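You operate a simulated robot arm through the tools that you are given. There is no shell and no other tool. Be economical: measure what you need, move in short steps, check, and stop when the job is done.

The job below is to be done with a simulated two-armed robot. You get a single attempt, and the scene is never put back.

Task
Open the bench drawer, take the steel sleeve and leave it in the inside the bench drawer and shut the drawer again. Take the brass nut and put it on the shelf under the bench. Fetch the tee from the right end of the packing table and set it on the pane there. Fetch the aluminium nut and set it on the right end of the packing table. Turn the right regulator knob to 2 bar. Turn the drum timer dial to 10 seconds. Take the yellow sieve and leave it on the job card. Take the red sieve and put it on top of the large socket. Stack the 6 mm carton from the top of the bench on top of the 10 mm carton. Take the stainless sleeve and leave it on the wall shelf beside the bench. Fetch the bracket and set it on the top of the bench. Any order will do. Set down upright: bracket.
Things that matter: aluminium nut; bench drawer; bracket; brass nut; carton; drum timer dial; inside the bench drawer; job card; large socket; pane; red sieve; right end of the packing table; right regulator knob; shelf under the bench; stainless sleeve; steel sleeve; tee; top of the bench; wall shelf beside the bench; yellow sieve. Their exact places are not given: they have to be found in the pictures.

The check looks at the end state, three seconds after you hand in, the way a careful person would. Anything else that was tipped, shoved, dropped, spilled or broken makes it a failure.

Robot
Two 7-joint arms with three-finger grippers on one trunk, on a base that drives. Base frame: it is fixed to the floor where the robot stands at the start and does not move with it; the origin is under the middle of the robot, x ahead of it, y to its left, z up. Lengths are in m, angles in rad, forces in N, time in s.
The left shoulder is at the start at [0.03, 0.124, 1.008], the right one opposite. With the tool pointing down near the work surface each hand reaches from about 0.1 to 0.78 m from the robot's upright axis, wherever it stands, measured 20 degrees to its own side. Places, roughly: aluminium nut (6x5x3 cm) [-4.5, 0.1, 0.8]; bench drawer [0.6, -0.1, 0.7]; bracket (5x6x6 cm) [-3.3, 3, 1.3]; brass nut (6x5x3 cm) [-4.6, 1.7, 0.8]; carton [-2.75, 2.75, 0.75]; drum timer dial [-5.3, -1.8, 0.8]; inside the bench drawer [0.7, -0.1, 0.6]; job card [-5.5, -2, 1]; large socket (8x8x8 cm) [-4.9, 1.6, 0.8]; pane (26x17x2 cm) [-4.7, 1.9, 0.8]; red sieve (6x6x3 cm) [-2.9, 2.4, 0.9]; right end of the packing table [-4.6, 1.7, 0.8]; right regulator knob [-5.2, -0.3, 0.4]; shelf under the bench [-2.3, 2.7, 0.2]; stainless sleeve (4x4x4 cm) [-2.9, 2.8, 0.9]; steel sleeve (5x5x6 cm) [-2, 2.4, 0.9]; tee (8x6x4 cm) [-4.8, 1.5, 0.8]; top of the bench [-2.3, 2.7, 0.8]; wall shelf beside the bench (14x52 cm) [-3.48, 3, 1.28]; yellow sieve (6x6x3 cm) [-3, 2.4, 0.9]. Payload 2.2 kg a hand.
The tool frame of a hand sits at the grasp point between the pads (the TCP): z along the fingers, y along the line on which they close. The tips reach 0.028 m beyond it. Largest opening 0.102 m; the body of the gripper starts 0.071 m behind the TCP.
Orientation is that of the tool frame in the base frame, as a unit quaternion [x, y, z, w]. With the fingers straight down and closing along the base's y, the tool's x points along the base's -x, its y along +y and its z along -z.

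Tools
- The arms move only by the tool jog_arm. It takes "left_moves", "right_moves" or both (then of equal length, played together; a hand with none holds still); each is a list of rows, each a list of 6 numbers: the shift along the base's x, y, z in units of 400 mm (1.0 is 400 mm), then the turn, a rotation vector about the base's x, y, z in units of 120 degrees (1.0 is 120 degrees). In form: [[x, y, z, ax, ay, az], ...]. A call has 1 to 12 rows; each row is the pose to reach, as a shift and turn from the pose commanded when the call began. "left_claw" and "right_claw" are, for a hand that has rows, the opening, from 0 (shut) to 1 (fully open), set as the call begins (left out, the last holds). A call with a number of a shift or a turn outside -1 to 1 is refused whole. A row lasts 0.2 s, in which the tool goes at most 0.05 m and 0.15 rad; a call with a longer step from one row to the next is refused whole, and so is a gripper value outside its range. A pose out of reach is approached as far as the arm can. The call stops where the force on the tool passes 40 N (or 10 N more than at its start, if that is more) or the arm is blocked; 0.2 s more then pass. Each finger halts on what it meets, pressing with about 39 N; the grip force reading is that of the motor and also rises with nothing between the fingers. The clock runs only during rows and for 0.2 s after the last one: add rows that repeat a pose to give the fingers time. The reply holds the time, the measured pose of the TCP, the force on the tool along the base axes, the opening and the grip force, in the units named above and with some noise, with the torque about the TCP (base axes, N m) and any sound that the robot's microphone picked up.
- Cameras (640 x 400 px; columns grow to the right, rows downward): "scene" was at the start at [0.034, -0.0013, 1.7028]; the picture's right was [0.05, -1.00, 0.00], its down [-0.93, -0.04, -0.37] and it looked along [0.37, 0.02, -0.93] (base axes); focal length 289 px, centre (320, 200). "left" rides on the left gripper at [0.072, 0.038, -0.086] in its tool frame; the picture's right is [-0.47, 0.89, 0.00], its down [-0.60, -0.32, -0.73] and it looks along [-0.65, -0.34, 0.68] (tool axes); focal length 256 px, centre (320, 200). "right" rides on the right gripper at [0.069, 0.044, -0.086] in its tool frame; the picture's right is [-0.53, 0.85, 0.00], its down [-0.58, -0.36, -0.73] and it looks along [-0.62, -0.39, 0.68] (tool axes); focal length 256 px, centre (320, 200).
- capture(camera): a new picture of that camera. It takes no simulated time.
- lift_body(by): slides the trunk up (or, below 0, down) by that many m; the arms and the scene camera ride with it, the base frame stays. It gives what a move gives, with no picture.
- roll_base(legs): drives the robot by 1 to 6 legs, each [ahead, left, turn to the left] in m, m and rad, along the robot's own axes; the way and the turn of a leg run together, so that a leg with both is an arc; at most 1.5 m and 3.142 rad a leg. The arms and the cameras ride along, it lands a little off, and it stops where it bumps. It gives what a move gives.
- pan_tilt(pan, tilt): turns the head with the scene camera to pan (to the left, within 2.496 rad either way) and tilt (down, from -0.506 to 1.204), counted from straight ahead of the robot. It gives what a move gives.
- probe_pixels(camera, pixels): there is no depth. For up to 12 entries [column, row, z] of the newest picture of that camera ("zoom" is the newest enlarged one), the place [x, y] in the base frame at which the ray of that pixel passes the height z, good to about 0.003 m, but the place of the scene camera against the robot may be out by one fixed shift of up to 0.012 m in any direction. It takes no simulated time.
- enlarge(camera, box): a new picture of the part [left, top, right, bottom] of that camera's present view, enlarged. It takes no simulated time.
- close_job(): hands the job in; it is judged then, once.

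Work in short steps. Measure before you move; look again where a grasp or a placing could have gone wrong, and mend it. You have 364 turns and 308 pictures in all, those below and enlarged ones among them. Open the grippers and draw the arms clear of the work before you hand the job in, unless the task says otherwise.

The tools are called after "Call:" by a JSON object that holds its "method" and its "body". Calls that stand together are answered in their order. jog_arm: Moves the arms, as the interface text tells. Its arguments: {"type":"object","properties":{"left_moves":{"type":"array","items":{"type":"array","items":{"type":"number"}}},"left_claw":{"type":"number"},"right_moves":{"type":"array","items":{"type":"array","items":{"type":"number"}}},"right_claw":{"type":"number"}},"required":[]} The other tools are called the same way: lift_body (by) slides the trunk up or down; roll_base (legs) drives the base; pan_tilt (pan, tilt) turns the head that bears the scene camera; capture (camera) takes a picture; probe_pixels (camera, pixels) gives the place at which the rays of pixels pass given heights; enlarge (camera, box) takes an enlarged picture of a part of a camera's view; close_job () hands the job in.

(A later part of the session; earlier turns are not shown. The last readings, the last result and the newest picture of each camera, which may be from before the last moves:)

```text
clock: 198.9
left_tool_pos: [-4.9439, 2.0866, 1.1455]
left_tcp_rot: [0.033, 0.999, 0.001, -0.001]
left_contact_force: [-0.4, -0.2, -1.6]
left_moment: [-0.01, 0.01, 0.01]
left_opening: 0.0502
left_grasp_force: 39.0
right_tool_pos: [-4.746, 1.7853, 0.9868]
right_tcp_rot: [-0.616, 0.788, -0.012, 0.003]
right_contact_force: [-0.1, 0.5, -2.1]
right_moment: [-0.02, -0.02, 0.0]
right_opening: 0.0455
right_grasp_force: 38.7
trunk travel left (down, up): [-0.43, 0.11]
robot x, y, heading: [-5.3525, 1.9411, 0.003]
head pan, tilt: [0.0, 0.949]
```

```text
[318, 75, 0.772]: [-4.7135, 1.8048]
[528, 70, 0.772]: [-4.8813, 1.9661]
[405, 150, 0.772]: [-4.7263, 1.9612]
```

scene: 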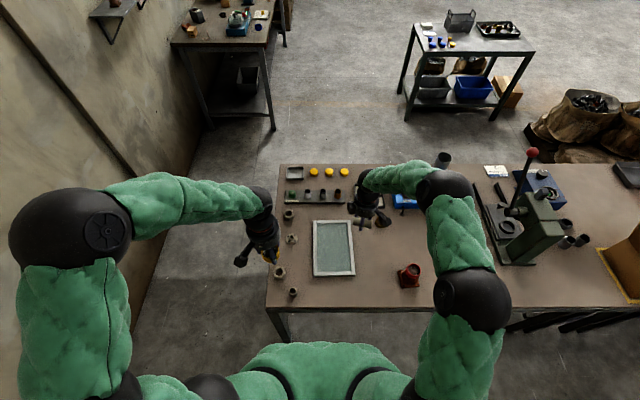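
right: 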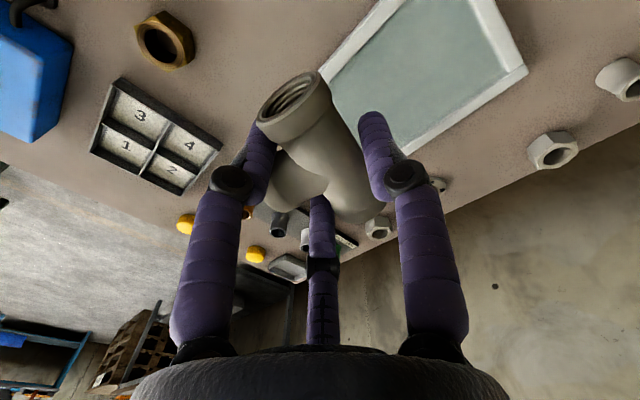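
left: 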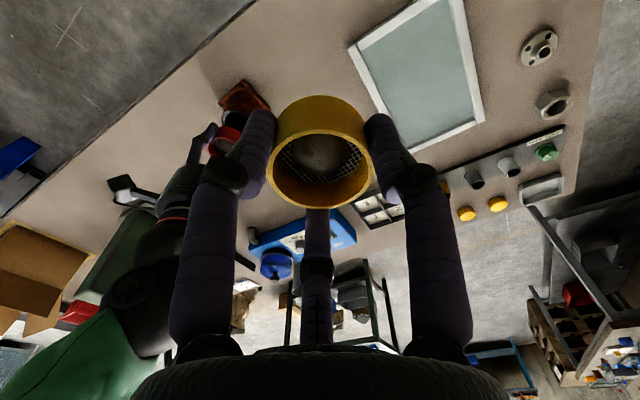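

Pane centre ≈(-4.738, 1.881). I move the tee above and lower to z≈0.83.

Call:
{"method": "jog_arm", "body": {"right_moves": [[0.01, 0.1, 0, 0, 0, 0], [0.018, 0.2, 0, 0, 0, 0], [0.018, 0.24, -0.08, 0, 0, 0], [0.018, 0.24, -0.18, 0, 0, 0], [0.018, 0.24, -0.28, 0, 0, 0], [0.018, 0.24, -0.36, 0, 0, 0], [0.018, 0.24, -0.4, 0, 0, 0], [0.018, 0.24, -0.4, 0, 0, 0]]}}

Call:
{"method": "jog_arm", "body": {"right_moves": [[0, 0, -0.01, 0, 0, 0], [0, 0, -0.016, 0, 0, 0], [0, 0, -0.022, 0, 0, 0], [0, 0, -0.027, 0, 0, 0], [0, 0, -0.032, 0, 0, 0], [0, 0, -0.037, 0, 0, 0], [0, 0, -0.042, 0, 0, 0]]}}

Call:
{"method": "capture", "body": {"camera": "right"}}

```text
clock: 200.8
left_tool_pos: [-4.9442, 2.0852, 1.1469]
left_tcp_rot: [0.033, 0.999, 0.001, -0.001]
left_contact_force: [-0.3, -0.4, -1.1]
left_moment: [0.0, 0.02, 0.02]
left_opening: 0.0504
left_grasp_force: 38.8
right_tool_pos: [-4.74, 1.8808, 0.827]
right_tcp_rot: [-0.615, 0.788, -0.011, 0.002]
right_contact_force: [0.0, 0.1, -3.4]
right_moment: [-0.03, -0.03, 0.01]
right_opening: 0.045
right_grasp_force: 38.9
trunk travel left (down, up): [-0.43, 0.11]
robot x, y, heading: [-5.3539, 1.9415, 0.001]
head pan, tilt: [0.0, 0.949]
```

```text
clock: 202.3
left_tool_pos: [-4.9455, 2.0855, 1.147]
left_tcp_rot: [0.033, 0.999, 0.001, -0.001]
left_contact_force: [0.3, 0.0, -1.5]
left_moment: [-0.04, -0.01, -0.01]
left_opening: 0.0507
left_grasp_force: 39.2
right_tool_pos: [-4.7378, 1.8799, 0.8111]
right_tcp_rot: [-0.615, 0.788, -0.012, 0.003]
right_contact_force: [0.5, 0.1, -2.8]
right_moment: [0.01, -0.02, -0.06]
right_opening: 0.0452
right_grasp_force: 38.7
trunk travel left (down, up): [-0.43, 0.11]
robot x, y, heading: [-5.3545, 1.9438, 0.005]
head pan, tilt: [0.0, 0.949]
```

```text
196 pictures are left
```

right: 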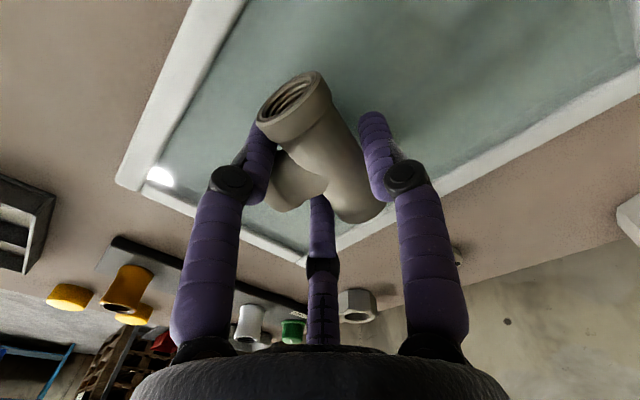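

Not yet touching. I creep on in 1.5–2 mm steps.

Call:
{"method": "jog_arm", "body": {"right_moves": [[0, 0, -0.004, 0, 0, 0], [0, 0, -0.008, 0, 0, 0], [0, 0, -0.012, 0, 0, 0], [0, 0, -0.016, 0, 0, 0]]}}

```text
clock: 203.3
left_tool_pos: [-4.9436, 2.0876, 1.147]
left_tcp_rot: [0.033, 0.999, 0.001, -0.002]
left_contact_force: [-0.6, 0.1, -1.4]
left_moment: [-0.01, -0.02, 0.02]
left_opening: 0.0503
left_grasp_force: 39.5
right_tool_pos: [-4.7389, 1.8808, 0.8043]
right_tcp_rot: [-0.615, 0.788, -0.011, 0.002]
right_contact_force: [0.1, -0.5, -2.7]
right_moment: [0.02, 0.01, 0.01]
right_opening: 0.045
right_grasp_force: 39.3
trunk travel left (down, up): [-0.43, 0.11]
robot x, y, heading: [-5.3514, 1.9397, 0.0]
head pan, tilt: [0.0, 0.949]
```

Call:
{"method": "jog_arm", "body": {"right_moves": [[0, 0, -0.003, 0, 0, 0], [0, 0, -0.006, 0, 0, 0], [0, 0, -0.009, 0, 0, 0], [0, 0, -0.012, 0, 0, 0]]}}

```text
clock: 204.3
left_tool_pos: [-4.9476, 2.0848, 1.1489]
left_tcp_rot: [0.033, 0.999, 0.0, 0.001]
left_contact_force: [-0.3, -0.5, -0.2]
left_moment: [0.01, 0.0, -0.02]
left_opening: 0.0503
left_grasp_force: 39.4
right_tool_pos: [-4.7386, 1.8809, 0.8036]
right_tcp_rot: [-0.615, 0.788, -0.014, 0.005]
right_contact_force: [-8.5, -0.8, 36.5]
right_moment: [-0.25, 1.18, 0.16]
right_opening: 0.0451
right_grasp_force: 38.7
trunk travel left (down, up): [-0.43, 0.11]
robot x, y, heading: [-5.3501, 1.9425, 0.001]
head pan, tilt: [0.0, 0.949]
```

Contact at 0.8035. Relieve and release.

Call:
{"method": "jog_arm", "body": {"right_moves": [[0, 0, 0.01, 0, 0, 0], [0, 0, 0.01, 0, 0, 0]]}}

Call:
{"method": "jog_arm", "body": {"right_moves": [[0, 0, 0, 0, 0, 0], [0, 0, 0, 0, 0, 0], [0, 0, 0, 0, 0, 0]], "right_claw": 0.95}}

Call:
{"method": "jog_arm", "body": {"right_moves": [[0, 0, 0.05, 0, 0, 0], [0, 0, 0.15, 0, 0, 0], [0, 0, 0.27, 0, 0, 0], [0, 0, 0.39, 0, 0, 0], [0, -0.1, 0.42, 0, 0, 0], [0, -0.2, 0.42, 0, 0, 0]]}}

Call:
{"method": "capture", "body": {"camera": "right"}}

Call:
{"method": "capture", "body": {"camera": "scene"}}

```text
clock: 204.9
left_tool_pos: [-4.9453, 2.0854, 1.1455]
left_tcp_rot: [0.033, 0.999, 0.001, -0.001]
left_contact_force: [0.4, 0.5, -1.0]
left_moment: [0.01, -0.03, -0.01]
left_opening: 0.0505
left_grasp_force: 39.1
right_tool_pos: [-4.7375, 1.881, 0.8032]
right_tcp_rot: [-0.616, 0.787, -0.013, 0.004]
right_contact_force: [3.5, -0.5, 13.4]
right_moment: [-0.25, -0.13, 0.04]
right_opening: 0.045
right_grasp_force: 38.9
trunk travel left (down, up): [-0.43, 0.11]
robot x, y, heading: [-5.3539, 1.9422, 0.003]
head pan, tilt: [0.0, 0.949]
```

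```text
clock: 205.8
left_tool_pos: [-4.9445, 2.0868, 1.147]
left_tcp_rot: [0.033, 0.999, 0.001, -0.001]
left_contact_force: [0.7, -0.8, -1.6]
left_moment: [0.0, 0.02, 0.01]
left_opening: 0.0501
left_grasp_force: 39.2
right_tool_pos: [-4.7389, 1.8813, 0.8036]
right_tcp_rot: [-0.616, 0.788, -0.012, 0.003]
right_contact_force: [-0.1, -0.4, -0.1]
right_moment: [0.01, -0.02, -0.02]
right_opening: 0.097
right_grasp_force: 0.0
trunk travel left (down, up): [-0.43, 0.11]
robot x, y, heading: [-5.3544, 1.9425, 0.002]
head pan, tilt: [0.0, 0.949]
```

```text
clock: 207.2
left_tool_pos: [-4.9446, 2.0848, 1.1464]
left_tcp_rot: [0.033, 0.999, 0.001, -0.001]
left_contact_force: [0.3, 0.0, -0.9]
left_moment: [0.03, 0.01, -0.02]
left_opening: 0.0501
left_grasp_force: 38.8
right_tool_pos: [-4.7404, 1.8, 0.9705]
right_tcp_rot: [-0.616, 0.788, -0.011, 0.003]
right_contact_force: [-0.6, 0.6, 1.0]
right_moment: [-0.01, -0.01, 0.03]
right_opening: 0.0969
right_grasp_force: 0.0
trunk travel left (down, up): [-0.43, 0.11]
robot x, y, heading: [-5.3497, 1.9451, -0.003]
head pan, tilt: [0.0, 0.949]
```

```text
195 pictures are left
```

right: 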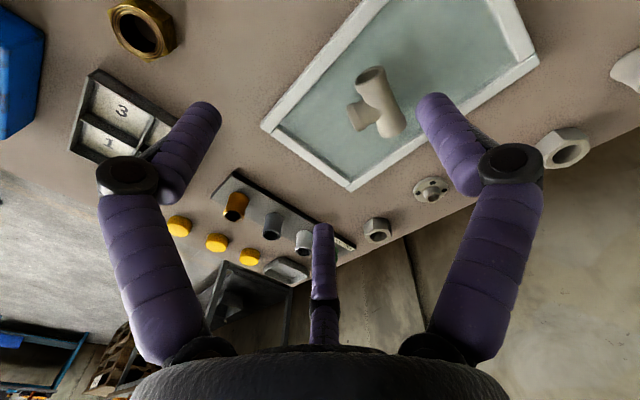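

```text
194 pictures are left
```

scene: 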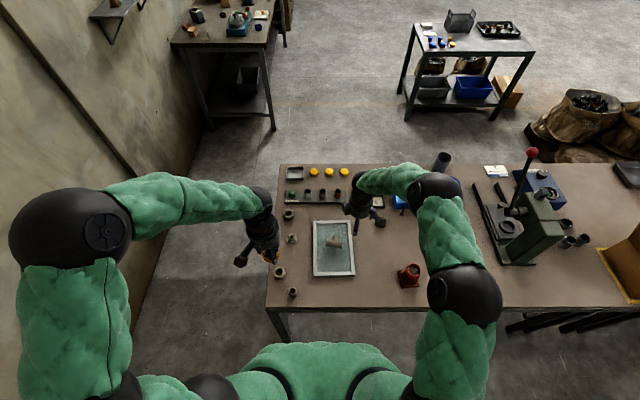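

Tee lies on the pane. Next I leave the aisle the same way; first tuck the right hand.

Call:
{"method": "jog_arm", "body": {"right_moves": [[0, 0, 0.1, 0, 0, 0], [0, 0, 0.2, 0, 0, 0], [-0.05, -0.03, 0.3, 0, 0, 0], [-0.12, -0.06, 0.38, 0, 0, 0], [-0.22, -0.1, 0.42, 0, 0, 0], [-0.32, -0.13, 0.42, 0, 0, 0], [-0.42, -0.15, 0.42, 0, 0, 0], [-0.5, -0.15, 0.42, 0, 0, 0]]}}

Call:
{"method": "roll_base", "body": {"legs": [[0, 0.25, 0], [0, 0, -1.055], [-0.33, 0.187, 0], [0, 0, -0.515], [0, 0.87, 0], [0, 0.87, 0]]}}

Call:
{"method": "pan_tilt", "body": {"pan": 0, "tilt": 0.55}}

Call:
{"method": "capture", "body": {"camera": "scene"}}

```text
clock: 208.9
left_tool_pos: [-4.9449, 2.086, 1.1472]
left_tcp_rot: [0.033, 0.999, 0.001, -0.001]
left_contact_force: [-0.7, -0.5, -1.0]
left_moment: [0.02, -0.04, -0.01]
left_opening: 0.0502
left_grasp_force: 38.8
right_tool_pos: [-4.9397, 1.7409, 1.1396]
right_tcp_rot: [-0.615, 0.788, -0.012, 0.003]
right_contact_force: [0.2, -0.2, 0.2]
right_moment: [-0.01, -0.01, 0.0]
right_opening: 0.0969
right_grasp_force: 0.0
trunk travel left (down, up): [-0.43, 0.11]
robot x, y, heading: [-5.3516, 1.9434, 0.003]
head pan, tilt: [0.0, 0.949]
```

```text
clock: 225.3
left_tool_pos: [-3.4716, 2.1672, 1.1467]
left_tcp_rot: [0.729, 0.685, 0.001, 0.0]
left_contact_force: [0.7, -0.3, -0.9]
left_moment: [0.0, 0.0, 0.0]
left_opening: 0.0506
left_grasp_force: 38.9
right_tool_pos: [-3.816, 2.1588, 1.1402]
right_tcp_rot: [0.12, 0.993, -0.011, -0.007]
right_contact_force: [-0.7, -1.2, 0.2]
right_moment: [-0.01, 0.02, -0.02]
right_opening: 0.097
right_grasp_force: 0.1
trunk travel left (down, up): [-0.43, 0.11]
robot x, y, heading: [-3.6204, 2.5752, -1.568]
head pan, tilt: [0.0, 0.949]
```

```text
clock: 226.1
left_tool_pos: [-3.4701, 2.1679, 1.1471]
left_tcp_rot: [0.729, 0.684, 0.002, 0.0]
left_contact_force: [0.4, 0.2, -1.0]
left_moment: [0.0, 0.0, -0.03]
left_opening: 0.0505
left_grasp_force: 38.4
right_tool_pos: [-3.8157, 2.1586, 1.1403]
right_tcp_rot: [0.12, 0.993, -0.01, -0.006]
right_contact_force: [0.1, -0.6, 0.5]
right_moment: [-0.03, 0.01, -0.02]
right_opening: 0.097
right_grasp_force: 0.1
trunk travel left (down, up): [-0.43, 0.11]
robot x, y, heading: [-3.6167, 2.57, -1.567]
head pan, tilt: [0.0, 0.55]
```

```text
193 pictures are left
```

scene: 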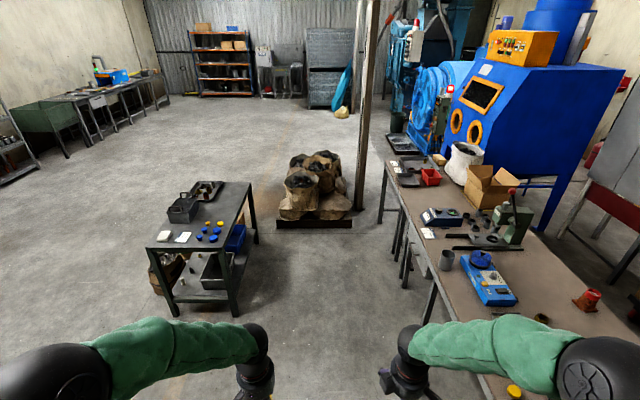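

Call:
{"method": "probe_pixels", "body": {"camera": "scene", "pixels": [[275, 228, 0], [352, 227, 0], [360, 210, 0], [381, 222, 0], [395, 155, 0.755], [310, 150, 0.6], [400, 128, 0], [437, 165, 0.0], [232, 317, 0], [540, 232, 0], [400, 110, 0.4], [340, 118, 0]]}}

Call:
{"method": "enlarge", "body": {"camera": "scene", "box": [340, 20, 640, 220]}}

```text
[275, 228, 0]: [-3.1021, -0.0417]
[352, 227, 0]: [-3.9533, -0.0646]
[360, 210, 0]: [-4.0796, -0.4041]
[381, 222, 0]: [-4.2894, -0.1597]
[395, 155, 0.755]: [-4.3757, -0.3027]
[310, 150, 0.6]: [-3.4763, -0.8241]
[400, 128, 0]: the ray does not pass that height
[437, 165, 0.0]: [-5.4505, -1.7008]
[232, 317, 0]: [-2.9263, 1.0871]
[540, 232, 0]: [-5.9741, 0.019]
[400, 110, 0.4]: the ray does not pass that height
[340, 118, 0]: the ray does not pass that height
```

```text
2.00 times, centred on (490, 120) of scene
```

zoom: 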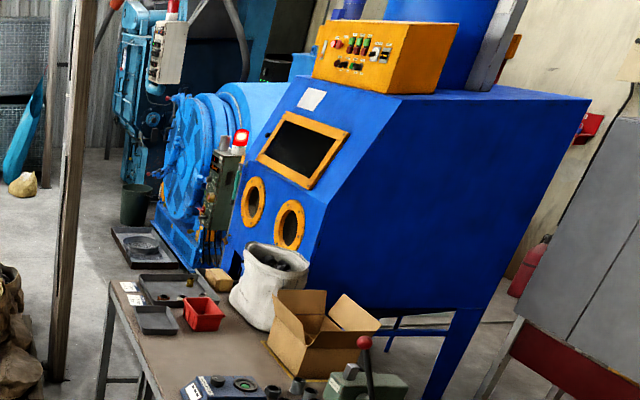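

A pallet with sacks and a pole block the far end of the front aisle. I go down the front aisle facing the table to inspect its left part, where the aluminium nut should be.

Call:
{"method": "roll_base", "body": {"legs": [[0.67, 0, 0], [0, 0, -1.571], [0, 1.2, 0]]}}

Call:
{"method": "pan_tilt", "body": {"pan": 0.4, "tilt": 0.65}}

Call:
{"method": "capture", "body": {"camera": "scene"}}

```text
clock: 239.3
left_tool_pos: [-4.0277, 0.5731, 1.1454]
left_tcp_rot: [0.999, -0.034, 0.001, 0.001]
left_contact_force: [-0.1, -0.3, -1.3]
left_moment: [-0.03, -0.01, 0.02]
left_opening: 0.0503
left_grasp_force: 39.3
right_tool_pos: [-4.0333, 0.9187, 1.1403]
right_tcp_rot: [0.789, 0.615, -0.002, -0.012]
right_contact_force: [0.6, -0.8, 0.3]
right_moment: [0.01, -0.01, 0.0]
right_opening: 0.0969
right_grasp_force: 0.1
trunk travel left (down, up): [-0.43, 0.11]
robot x, y, heading: [-3.6184, 0.7136, 3.137]
head pan, tilt: [0.0, 0.55]
```

```text
clock: 240.2
left_tool_pos: [-4.0279, 0.5749, 1.1467]
left_tcp_rot: [0.999, -0.035, 0.001, 0.001]
left_contact_force: [-0.5, 0.3, -0.5]
left_moment: [0.01, 0.03, 0.03]
left_opening: 0.0502
left_grasp_force: 39.0
right_tool_pos: [-4.0334, 0.9184, 1.1391]
right_tcp_rot: [0.789, 0.614, -0.003, -0.012]
right_contact_force: [-0.2, -1.1, 0.5]
right_moment: [-0.03, 0.02, 0.0]
right_opening: 0.0969
right_grasp_force: 0.1
trunk travel left (down, up): [-0.43, 0.11]
robot x, y, heading: [-3.6169, 0.7153, 3.143]
head pan, tilt: [0.4, 0.649]
```

```text
191 pictures are left
```

scene: 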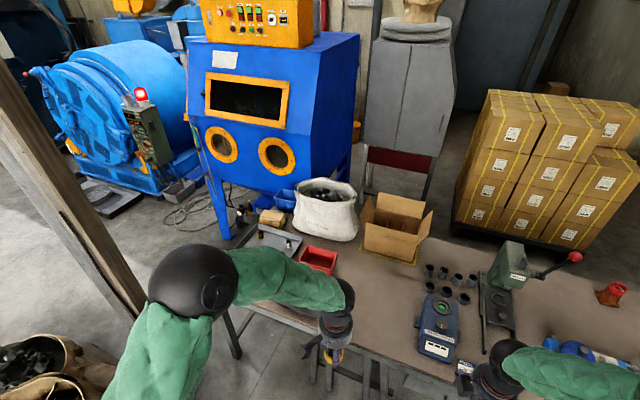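

Call:
{"method": "enlarge", "body": {"camera": "scene", "box": [180, 170, 380, 320]}}

Call:
{"method": "capture", "body": {"camera": "left"}}

```text
2.67 times, centred on (280, 245) of scene
```

zoom: 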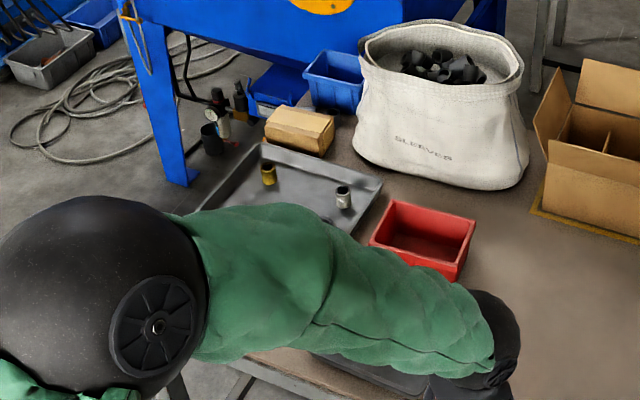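

```text
189 pictures are left
```

left: 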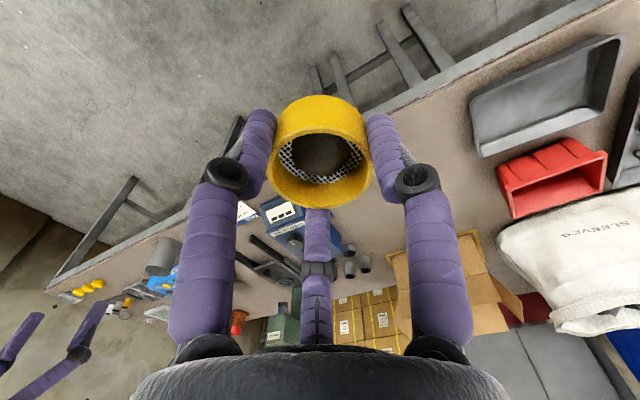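

Call:
{"method": "probe_pixels", "body": {"camera": "zoom", "pixels": [[343, 195, 0.77], [268, 172, 0.77], [262, 145, 0.77], [382, 185, 0.77], [215, 115, 0.4], [240, 95, 0.4], [210, 140, 0.3], [192, 185, 0]]}}

Call:
{"method": "enlarge", "body": {"camera": "scene", "box": [215, 180, 275, 235]}}

```text
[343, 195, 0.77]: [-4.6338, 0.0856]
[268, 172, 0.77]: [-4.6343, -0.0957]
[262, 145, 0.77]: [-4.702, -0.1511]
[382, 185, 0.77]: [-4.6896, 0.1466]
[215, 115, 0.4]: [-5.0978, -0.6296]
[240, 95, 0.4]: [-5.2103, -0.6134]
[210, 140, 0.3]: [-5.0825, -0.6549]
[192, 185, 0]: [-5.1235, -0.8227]
```

```text
7.27 times, centred on (245, 208) of scene
```

zoom: 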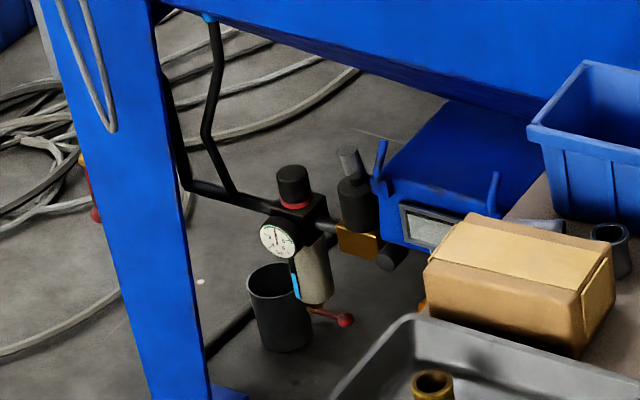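

Regulators are under the blue cabinet behind the table end. The nut isn't visible yet: I slide the left hand sideways to uncover the table's left part.

Call:
{"method": "jog_arm", "body": {"left_moves": [[0, 0.1, 0.02, 0, 0, 0], [0.02, 0.2, 0.04, 0, 0, 0], [0.04, 0.3, 0.06, 0, 0, 0], [0.06, 0.4, 0.08, 0, 0, 0]]}}

Call:
{"method": "enlarge", "body": {"camera": "scene", "box": [180, 170, 420, 350]}}

```text
clock: 241.2
left_tool_pos: [-4.0023, 0.7357, 1.1789]
left_tcp_rot: [0.999, -0.035, 0.001, 0.002]
left_contact_force: [-0.9, 0.1, -0.7]
left_moment: [-0.04, -0.03, 0.04]
left_opening: 0.0503
left_grasp_force: 39.0
right_tool_pos: [-4.0327, 0.9189, 1.1388]
right_tcp_rot: [0.789, 0.614, -0.004, -0.012]
right_contact_force: [-0.1, 0.4, 0.0]
right_moment: [-0.05, 0.0, -0.01]
right_opening: 0.0969
right_grasp_force: 0.1
trunk travel left (down, up): [-0.43, 0.11]
robot x, y, heading: [-3.619, 0.7159, 3.137]
head pan, tilt: [0.4, 0.649]
```

```text
2.22 times, centred on (300, 260) of scene
```

zoom: 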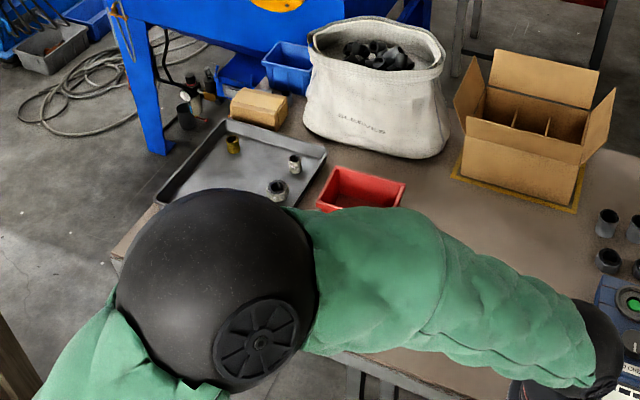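

Call:
{"method": "probe_pixels", "body": {"camera": "zoom", "pixels": [[278, 190, 0.78], [295, 165, 0.77], [233, 145, 0.77], [160, 200, 0.77], [326, 152, 0.77], [110, 260, 0.755]]}}

Call:
{"method": "enlarge", "body": {"camera": "scene", "box": [230, 210, 330, 270]}}

```text
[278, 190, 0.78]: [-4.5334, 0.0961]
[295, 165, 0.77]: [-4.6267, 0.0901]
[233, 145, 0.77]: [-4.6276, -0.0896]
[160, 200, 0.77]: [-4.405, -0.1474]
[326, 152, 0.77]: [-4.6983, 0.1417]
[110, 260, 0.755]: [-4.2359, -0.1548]
```

```text
6.40 times, centred on (280, 240) of scene
```

zoom: 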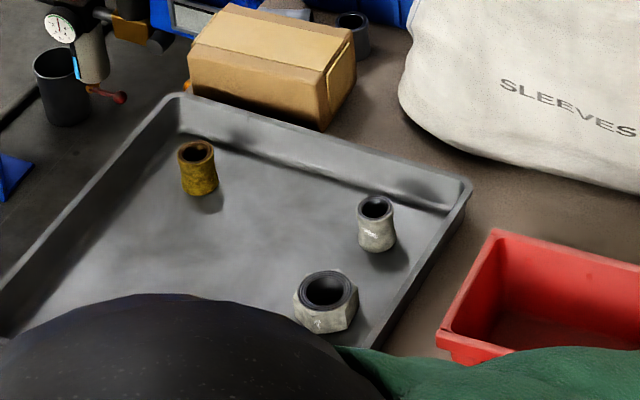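

The aluminium nut is in the tray at (-4.533, 0.096). Reaching it with the left hand occupied is awkward, so I first deliver the yellow sieve: restore the left hand and drive around (north of trolley, east, then south).

Call:
{"method": "jog_arm", "body": {"left_moves": [[-0.02, -0.1, 0, 0, 0, 0], [-0.02, -0.2, 0, 0, 0, 0], [-0.02, -0.3, 0, 0, 0, 0], [-0.02, -0.4, 0, 0, 0, 0]]}}

Call:
{"method": "roll_base", "body": {"legs": [[0, -0.9, 0], [-1.2, 0, 0], [-1.15, 0, 0], [0, 1.5, 0], [0, 1.5, 0], [0, 0.2, 0]]}}

Call:
{"method": "pan_tilt", "body": {"pan": 0, "tilt": 0.4}}

Call:
{"method": "capture", "body": {"camera": "scene"}}

```text
clock: 242.2
left_tool_pos: [-4.0115, 0.5723, 1.179]
left_tcp_rot: [0.999, -0.035, 0.001, 0.001]
left_contact_force: [0.6, -0.2, -1.5]
left_moment: [0.0, 0.02, -0.01]
left_opening: 0.0506
left_grasp_force: 38.8
right_tool_pos: [-4.0326, 0.9193, 1.1398]
right_tcp_rot: [0.789, 0.614, -0.003, -0.012]
right_contact_force: [-0.4, -1.2, 0.0]
right_moment: [-0.01, -0.01, 0.0]
right_opening: 0.0971
right_grasp_force: 0.0
trunk travel left (down, up): [-0.43, 0.11]
robot x, y, heading: [-3.622, 0.7177, 3.14]
head pan, tilt: [0.4, 0.649]
```

```text
clock: 273.4
left_tool_pos: [-1.6605, -1.7656, 1.1779]
left_tcp_rot: [0.999, -0.034, 0.002, 0.0]
left_contact_force: [-0.4, 0.5, -1.7]
left_moment: [0.02, -0.03, 0.01]
left_opening: 0.0507
left_grasp_force: 39.2
right_tool_pos: [-1.6815, -1.4197, 1.1406]
right_tcp_rot: [0.788, 0.615, -0.003, -0.012]
right_contact_force: [0.2, -0.6, -0.5]
right_moment: [0.02, 0.03, 0.01]
right_opening: 0.097
right_grasp_force: 0.1
trunk travel left (down, up): [-0.43, 0.11]
robot x, y, heading: [-1.2651, -1.6177, 3.143]
head pan, tilt: [0.4, 0.649]
```

```text
clock: 274.2
left_tool_pos: [-1.66, -1.7642, 1.1779]
left_tcp_rot: [0.999, -0.034, 0.001, 0.001]
left_contact_force: [-0.6, 0.6, 0.0]
left_moment: [0.0, 0.02, -0.01]
left_opening: 0.0504
left_grasp_force: 39.6
right_tool_pos: [-1.6815, -1.418, 1.1395]
right_tcp_rot: [0.788, 0.615, -0.003, -0.012]
right_contact_force: [-0.6, 0.1, 0.0]
right_moment: [-0.04, -0.03, 0.02]
right_opening: 0.0968
right_grasp_force: 0.0
trunk travel left (down, up): [-0.43, 0.11]
robot x, y, heading: [-1.2685, -1.627, 3.14]
head pan, tilt: [0.0, 0.4]
```

```text
185 pictures are left
```

scene: 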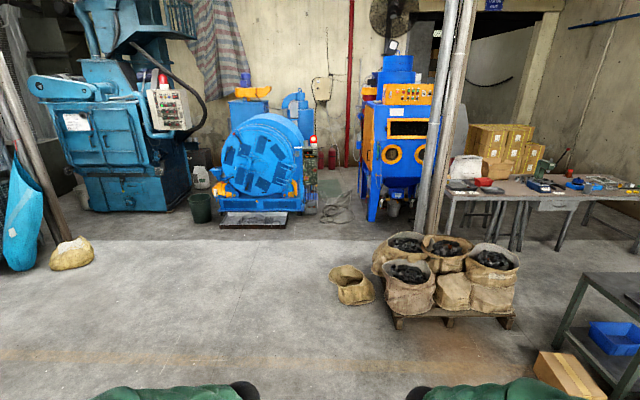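

Call:
{"method": "probe_pixels", "body": {"camera": "scene", "pixels": [[352, 303, 0], [335, 290, 0], [400, 325, 0], [220, 228, 0], [288, 228, 0], [434, 235, 0], [200, 222, 0], [372, 220, 0]]}}

Call:
{"method": "enlarge", "body": {"camera": "scene", "box": [190, 80, 350, 240]}}

```text
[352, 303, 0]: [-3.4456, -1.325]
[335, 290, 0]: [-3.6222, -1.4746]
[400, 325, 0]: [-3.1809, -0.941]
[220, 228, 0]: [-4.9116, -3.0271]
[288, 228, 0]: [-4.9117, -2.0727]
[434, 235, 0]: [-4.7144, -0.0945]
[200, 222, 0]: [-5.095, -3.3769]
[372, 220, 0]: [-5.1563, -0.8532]
```

```text
2.50 times, centred on (270, 160) of scene
```

zoom: 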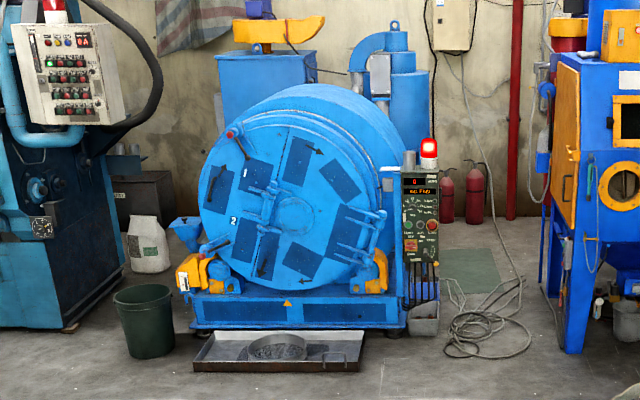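

The control panel with timer is at the drum's right side; a sack lies at (-3.5,-1.4). I shift left and drive up closer.

Call:
{"method": "roll_base", "body": {"legs": [[0, 0.4, 0], [1.4, 0, 0], [1.3, 0, 0]]}}

Call:
{"method": "pan_tilt", "body": {"pan": 0, "tilt": 0.45}}

Call:
{"method": "capture", "body": {"camera": "scene"}}

```text
clock: 289.5
left_tool_pos: [-4.3635, -2.1943, 1.1789]
left_tcp_rot: [1.0, -0.028, 0.001, 0.001]
left_contact_force: [-0.4, 0.2, -0.3]
left_moment: [-0.04, 0.03, -0.02]
left_opening: 0.0504
left_grasp_force: 38.9
right_tool_pos: [-4.3889, -1.8483, 1.1399]
right_tcp_rot: [0.785, 0.62, -0.003, -0.013]
right_contact_force: [0.5, 0.0, -0.7]
right_moment: [0.0, -0.02, 0.01]
right_opening: 0.0969
right_grasp_force: 0.1
trunk travel left (down, up): [-0.43, 0.11]
robot x, y, heading: [-3.9744, -2.047, -3.128]
head pan, tilt: [0.0, 0.4]
```

```text
clock: 290.1
left_tool_pos: [-4.3634, -2.1944, 1.1787]
left_tcp_rot: [1.0, -0.028, 0.001, 0.001]
left_contact_force: [-1.1, 0.5, -1.1]
left_moment: [0.0, 0.0, 0.02]
left_opening: 0.0503
left_grasp_force: 39.7
right_tool_pos: [-4.3898, -1.8483, 1.1399]
right_tcp_rot: [0.785, 0.619, -0.003, -0.013]
right_contact_force: [-0.7, 0.2, -0.2]
right_moment: [0.0, 0.0, 0.03]
right_opening: 0.0966
right_grasp_force: 0.1
trunk travel left (down, up): [-0.43, 0.11]
robot x, y, heading: [-3.9755, -2.0444, -3.134]
head pan, tilt: [0.0, 0.45]
```

```text
183 pictures are left
```

scene: 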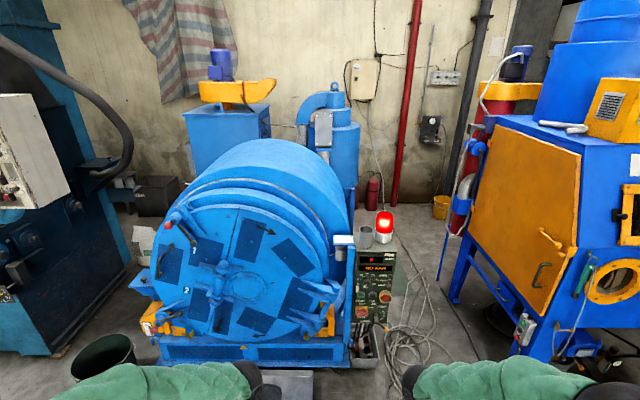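

Call:
{"method": "enlarge", "body": {"camera": "scene", "box": [320, 200, 420, 360]}}

Call:
{"method": "enlarge", "body": {"camera": "scene", "box": [480, 220, 640, 390]}}

Call:
{"method": "probe_pixels", "body": {"camera": "scene", "pixels": [[385, 297, 0.8], [366, 245, 1.0], [345, 370, 0.0], [285, 375, 0.0], [515, 352, 0.1], [370, 300, 0.8]]}}

```text
2.50 times, centred on (370, 280) of scene
```

zoom: 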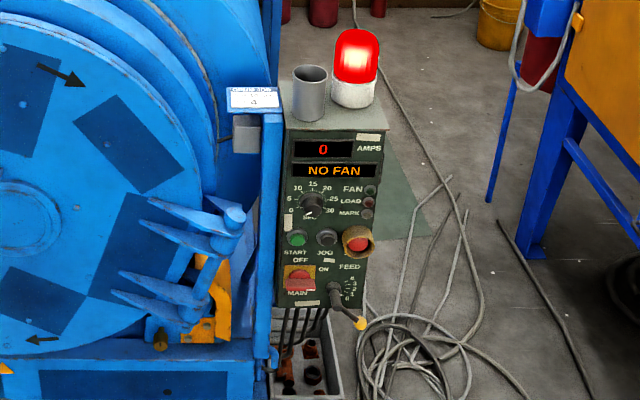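

```text
2.35 times, centred on (560, 305) of scene
```

zoom: 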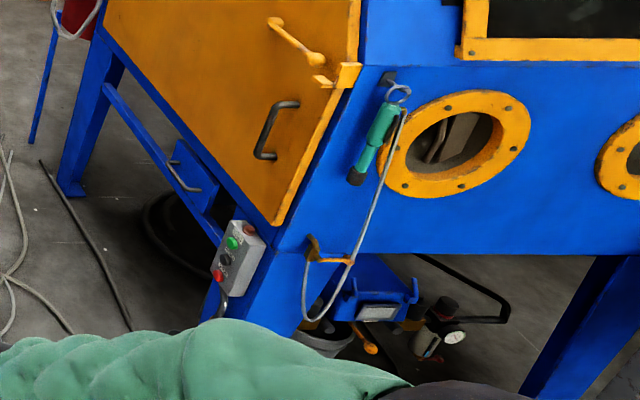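

```text
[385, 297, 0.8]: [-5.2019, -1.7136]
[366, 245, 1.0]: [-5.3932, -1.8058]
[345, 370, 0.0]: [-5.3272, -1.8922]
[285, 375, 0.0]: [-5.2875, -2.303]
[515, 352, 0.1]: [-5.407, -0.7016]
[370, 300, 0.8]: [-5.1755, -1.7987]
```

Call:
{"method": "probe_pixels", "body": {"camera": "scene", "pixels": [[386, 356, 0.0], [420, 352, 0.0], [454, 358, 0.0], [478, 358, 0.0], [343, 239, 1.0], [367, 282, 0.8], [374, 360, 0.1], [275, 385, 0.0], [400, 365, 0.0]]}}

Call:
{"method": "capture", "body": {"camera": "left"}}

```text
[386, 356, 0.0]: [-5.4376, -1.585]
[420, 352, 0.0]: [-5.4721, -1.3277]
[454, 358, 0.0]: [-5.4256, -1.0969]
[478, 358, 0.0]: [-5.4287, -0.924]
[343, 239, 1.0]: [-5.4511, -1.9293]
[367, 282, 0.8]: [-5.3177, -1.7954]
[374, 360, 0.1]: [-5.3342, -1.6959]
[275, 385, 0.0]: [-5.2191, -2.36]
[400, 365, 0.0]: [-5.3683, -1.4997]
```

```text
180 pictures are left
```

left: 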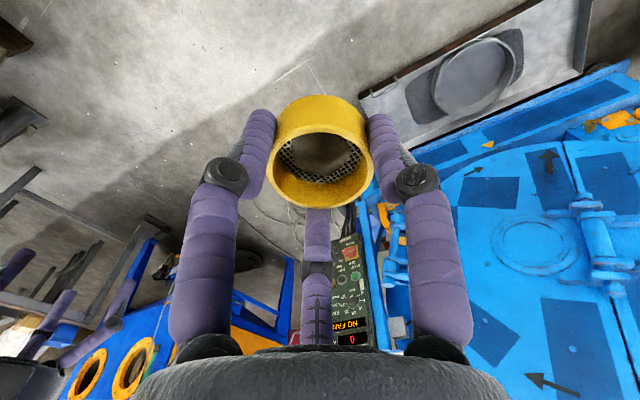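

Call:
{"method": "roll_base", "body": {"legs": [[0, -0.3, -0.008], [0.7, 0, 0]]}}

Call:
{"method": "pan_tilt", "body": {"pan": 0.1, "tilt": 0.75}}

Call:
{"method": "capture", "body": {"camera": "scene"}}

Call:
{"method": "enlarge", "body": {"camera": "scene", "box": [240, 130, 400, 290]}}

```text
clock: 295.6
left_tool_pos: [-5.0649, -1.8901, 1.1791]
left_tcp_rot: [0.999, -0.034, 0.001, 0.0]
left_contact_force: [-0.3, 0.0, -1.2]
left_moment: [0.02, -0.02, 0.0]
left_opening: 0.0504
left_grasp_force: 39.1
right_tool_pos: [-5.085, -1.5431, 1.1401]
right_tcp_rot: [0.789, 0.615, -0.003, -0.011]
right_contact_force: [0.4, -0.5, -0.1]
right_moment: [0.0, 0.0, -0.01]
right_opening: 0.097
right_grasp_force: 0.0
trunk travel left (down, up): [-0.43, 0.11]
robot x, y, heading: [-4.6714, -1.7494, 3.138]
head pan, tilt: [0.0, 0.45]
```

```text
clock: 296.4
left_tool_pos: [-5.0638, -1.8895, 1.1785]
left_tcp_rot: [0.999, -0.035, 0.001, 0.001]
left_contact_force: [0.1, -0.6, -2.4]
left_moment: [-0.02, 0.03, -0.01]
left_opening: 0.0508
left_grasp_force: 38.6
right_tool_pos: [-5.085, -1.5444, 1.1392]
right_tcp_rot: [0.789, 0.615, -0.003, -0.012]
right_contact_force: [0.3, 0.3, 0.0]
right_moment: [0.01, 0.03, 0.03]
right_opening: 0.0971
right_grasp_force: 0.2
trunk travel left (down, up): [-0.43, 0.11]
robot x, y, heading: [-4.6723, -1.7463, 3.133]
head pan, tilt: [0.099, 0.75]
```

```text
179 pictures are left
```

scene: 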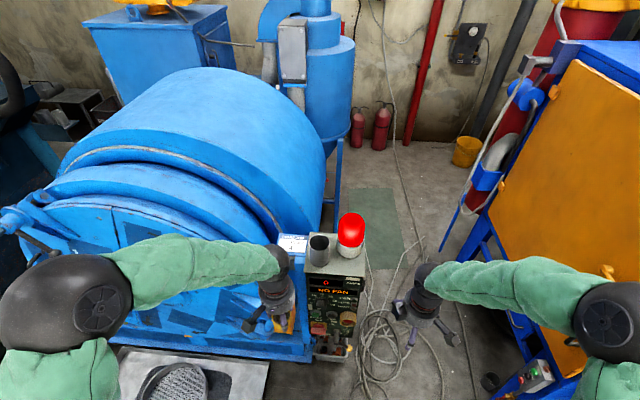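

```text
2.50 times, centred on (320, 210) of scene
```

zoom: 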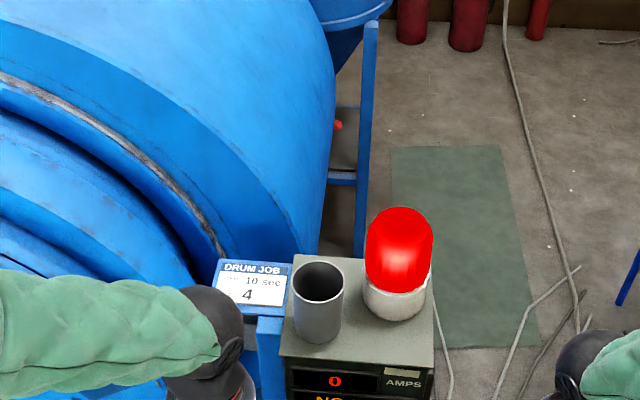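

Call:
{"method": "capture", "body": {"camera": "left"}}

Call:
{"method": "enlarge", "body": {"camera": "scene", "box": [270, 220, 330, 270]}}

Call:
{"method": "probe_pixels", "body": {"camera": "scene", "pixels": [[293, 243, 0.95], [293, 243, 1.0], [293, 243, 1.05], [319, 238, 1.05], [351, 225, 1.1], [319, 262, 0.95]]}}

```text
177 pictures are left
```

left: 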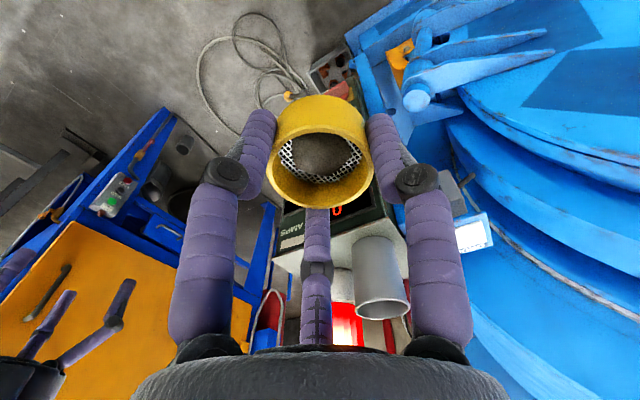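

```text
8.00 times, centred on (300, 245) of scene
```

zoom: 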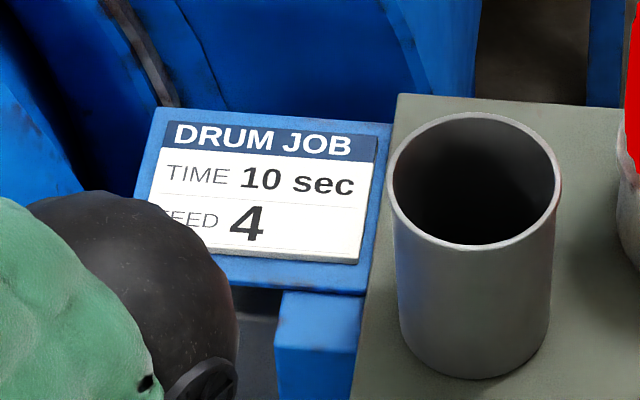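

```text
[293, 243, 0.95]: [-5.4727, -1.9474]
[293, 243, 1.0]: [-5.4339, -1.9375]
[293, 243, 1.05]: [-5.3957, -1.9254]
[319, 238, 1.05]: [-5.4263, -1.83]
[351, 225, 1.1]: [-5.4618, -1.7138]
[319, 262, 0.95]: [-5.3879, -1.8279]
```

Call:
{"method": "probe_pixels", "body": {"camera": "left", "pixels": [[472, 234, 0.9], [472, 234, 0.95], [472, 234, 1.0], [472, 234, 1.03], [381, 310, 1.03]]}}

Call:
{"method": "probe_pixels", "body": {"camera": "zoom", "pixels": [[265, 195, 0.95], [265, 195, 0.98], [265, 195, 1.0], [475, 180, 1.05], [475, 370, 0.95]]}}

Call:
{"method": "enlarge", "body": {"camera": "left", "box": [420, 180, 540, 270]}}

```text
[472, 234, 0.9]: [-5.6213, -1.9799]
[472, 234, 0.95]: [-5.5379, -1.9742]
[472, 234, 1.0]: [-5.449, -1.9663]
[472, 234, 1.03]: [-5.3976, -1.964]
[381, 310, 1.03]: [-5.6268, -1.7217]
```

```text
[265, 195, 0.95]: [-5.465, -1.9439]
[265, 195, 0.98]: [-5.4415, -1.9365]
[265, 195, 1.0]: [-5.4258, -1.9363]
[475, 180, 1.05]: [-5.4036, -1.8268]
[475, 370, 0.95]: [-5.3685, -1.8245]
```

```text
4.44 times, centred on (480, 225) of left
```

zoom: 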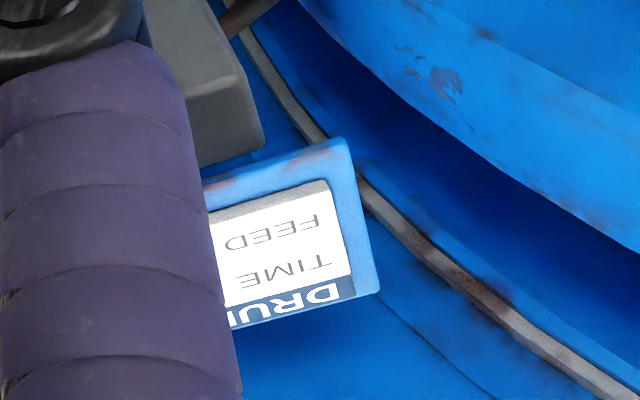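

Call:
{"method": "probe_pixels", "body": {"camera": "zoom", "pixels": [[355, 297, 0.95], [355, 297, 1.0], [327, 182, 0.95], [327, 182, 1.0]]}}

Call:
{"method": "probe_pixels", "body": {"camera": "scene", "pixels": [[281.3, 235.3, 0.95], [281.3, 235.3, 1.0], [307.3, 236.9, 0.95], [307.3, 236.9, 1.0], [304.6, 253.1, 0.95], [304.6, 253.1, 1.0]]}}

```text
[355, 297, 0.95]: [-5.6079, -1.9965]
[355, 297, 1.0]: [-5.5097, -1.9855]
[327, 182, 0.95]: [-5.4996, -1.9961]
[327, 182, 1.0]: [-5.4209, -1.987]
```

```text
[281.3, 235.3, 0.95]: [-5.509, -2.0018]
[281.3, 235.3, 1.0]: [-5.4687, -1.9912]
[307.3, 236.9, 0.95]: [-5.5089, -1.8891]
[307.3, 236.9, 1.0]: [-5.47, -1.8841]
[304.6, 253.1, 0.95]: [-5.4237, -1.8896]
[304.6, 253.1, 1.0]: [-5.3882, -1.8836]
```

Card plate z≈1.03, centre ≈(-5.40, -1.93). I check the floor tray clearance before creeping forward.

Call:
{"method": "probe_pixels", "body": {"camera": "scene", "pixels": [[268, 360, 0.0], [262, 399, 0.0], [312, 357, 0.0], [350, 357, 0.1], [490, 380, 0.0], [380, 370, 0.0]]}}

```text
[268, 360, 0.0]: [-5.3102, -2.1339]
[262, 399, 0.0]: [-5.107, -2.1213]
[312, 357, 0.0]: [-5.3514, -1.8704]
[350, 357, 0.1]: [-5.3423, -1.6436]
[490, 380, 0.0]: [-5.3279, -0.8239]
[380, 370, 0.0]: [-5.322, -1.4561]
```

Call:
{"method": "roll_base", "body": {"legs": [[0.11, 0, 0]]}}

Call:
{"method": "jog_arm", "body": {"left_moves": [[-0.1, -0.02, 0.02, 0, 0, 0], [-0.2, -0.05, 0.02, 0, 0, 0], [-0.3, -0.08, 0.02, 0, 0, 0], [-0.35, -0.1, 0.02, 0, 0, 0]]}}

Call:
{"method": "capture", "body": {"camera": "left"}}

Call:
{"method": "capture", "body": {"camera": "scene"}}

```text
clock: 297.6
left_tool_pos: [-5.1755, -1.89, 1.1785]
left_tcp_rot: [0.999, -0.035, 0.001, 0.001]
left_contact_force: [-0.8, 0.7, -0.6]
left_moment: [0.0, -0.03, -0.01]
left_opening: 0.0504
left_grasp_force: 38.6
right_tool_pos: [-5.1955, -1.5438, 1.14]
right_tcp_rot: [0.789, 0.615, -0.003, -0.012]
right_contact_force: [-0.1, 0.8, 0.0]
right_moment: [0.01, -0.02, -0.01]
right_opening: 0.0968
right_grasp_force: 0.1
trunk travel left (down, up): [-0.43, 0.11]
robot x, y, heading: [-4.7821, -1.7422, 3.135]
head pan, tilt: [0.099, 0.75]
```

```text
clock: 298.6
left_tool_pos: [-5.3143, -1.928, 1.1867]
left_tcp_rot: [0.999, -0.034, 0.001, 0.001]
left_contact_force: [-1.2, 0.1, -1.7]
left_moment: [0.0, 0.01, 0.0]
left_opening: 0.0504
left_grasp_force: 38.7
right_tool_pos: [-5.1962, -1.5434, 1.1409]
right_tcp_rot: [0.789, 0.615, -0.003, -0.012]
right_contact_force: [-0.2, -0.4, -0.1]
right_moment: [-0.04, 0.01, -0.02]
right_opening: 0.0969
right_grasp_force: 0.0
trunk travel left (down, up): [-0.43, 0.11]
robot x, y, heading: [-4.7812, -1.7478, 3.136]
head pan, tilt: [0.099, 0.75]
```

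```text
174 pictures are left
```

left: 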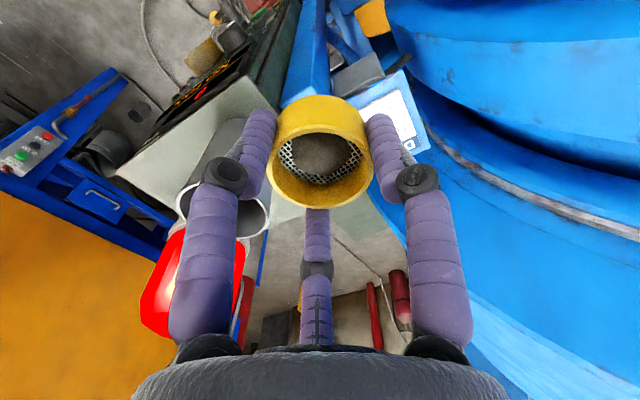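

```text
173 pictures are left
```

scene: 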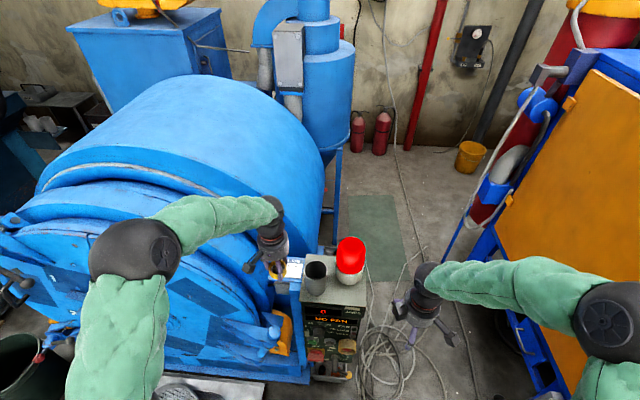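

Call:
{"method": "enlarge", "body": {"camera": "left", "box": [330, 50, 450, 160]}}

Call:
{"method": "probe_pixels", "body": {"camera": "zoom", "pixels": [[320, 60, 1.03], [415, 345, 1.03], [320, 60, 1.01], [415, 345, 1.01]]}}

Call:
{"method": "enlarge", "body": {"camera": "scene", "box": [240, 230, 360, 310]}}

```text
3.64 times, centred on (390, 105) of left
```

zoom: 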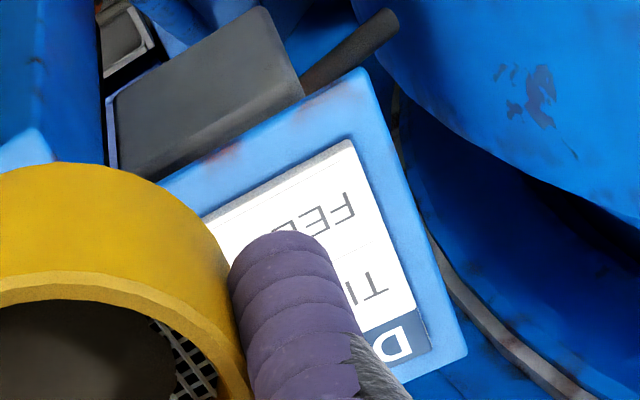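

```text
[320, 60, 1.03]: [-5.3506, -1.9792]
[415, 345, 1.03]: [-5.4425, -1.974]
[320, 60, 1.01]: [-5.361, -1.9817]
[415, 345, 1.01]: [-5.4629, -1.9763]
```

```text
5.00 times, centred on (300, 270) of scene
```

zoom: 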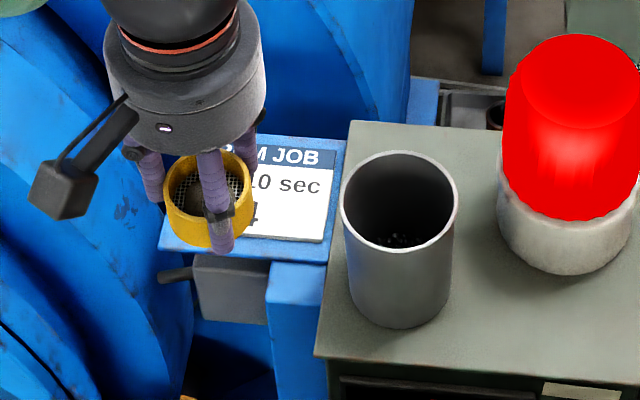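

Call:
{"method": "jog_arm", "body": {"left_moves": [[-0.1, -0.005, 0, 0, 0, 0], [-0.2, -0.012, 0, 0, 0, 0], [-0.215, -0.015, -0.1, 0, 0, 0], [-0.215, -0.015, -0.2, 0, 0, 0], [-0.215, -0.015, -0.24, 0, 0, 0], [-0.215, -0.015, -0.24, 0, 0, 0]]}}

Call:
{"method": "enlarge", "body": {"camera": "scene", "box": [240, 230, 360, 310]}}

Call:
{"method": "capture", "body": {"camera": "left"}}

```text
clock: 300.0
left_tool_pos: [-5.3998, -1.936, 1.0903]
left_tcp_rot: [0.999, -0.034, 0.001, 0.0]
left_contact_force: [-0.4, -0.5, -1.8]
left_moment: [-0.02, -0.04, 0.0]
left_opening: 0.0506
left_grasp_force: 39.4
right_tool_pos: [-5.1949, -1.5428, 1.1401]
right_tcp_rot: [0.789, 0.614, -0.002, -0.012]
right_contact_force: [-0.7, -0.5, -1.2]
right_moment: [-0.01, 0.03, 0.01]
right_opening: 0.097
right_grasp_force: 0.0
trunk travel left (down, up): [-0.43, 0.11]
robot x, y, heading: [-4.781, -1.7438, 3.137]
head pan, tilt: [0.099, 0.75]
```

```text
5.00 times, centred on (300, 270) of scene
```

zoom: 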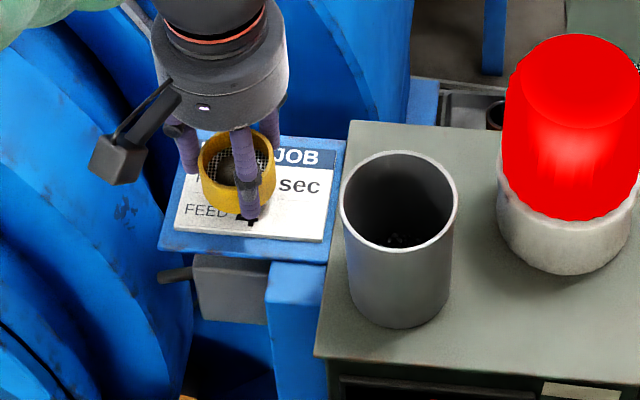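

```text
169 pictures are left
```

left: 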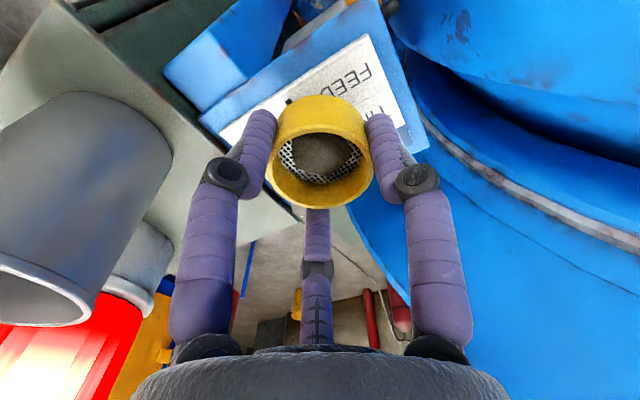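

Ring is ~1 cm left of card centre; shift +y 8 mm and creep down.

Call:
{"method": "jog_arm", "body": {"left_moves": [[0, 0.02, 0, 0, 0, 0], [0, 0.02, -0.02, 0, 0, 0], [0, 0.02, -0.035, 0, 0, 0], [0, 0.02, -0.045, 0, 0, 0], [0, 0.02, -0.055, 0, 0, 0], [0, 0.02, -0.065, 0, 0, 0]]}}

```text
clock: 301.4
left_tool_pos: [-5.4005, -1.9271, 1.0683]
left_tcp_rot: [0.999, -0.034, -0.002, 0.001]
left_contact_force: [4.3, 1.6, 21.3]
left_moment: [0.08, -0.58, 0.06]
left_opening: 0.0504
left_grasp_force: 38.8
right_tool_pos: [-5.1931, -1.5435, 1.1418]
right_tcp_rot: [0.789, 0.615, -0.004, -0.012]
right_contact_force: [0.7, -0.3, 0.1]
right_moment: [0.02, -0.01, 0.07]
right_opening: 0.0968
right_grasp_force: 0.1
trunk travel left (down, up): [-0.43, 0.11]
robot x, y, heading: [-4.7838, -1.7484, 3.134]
head pan, tilt: [0.099, 0.75]
```

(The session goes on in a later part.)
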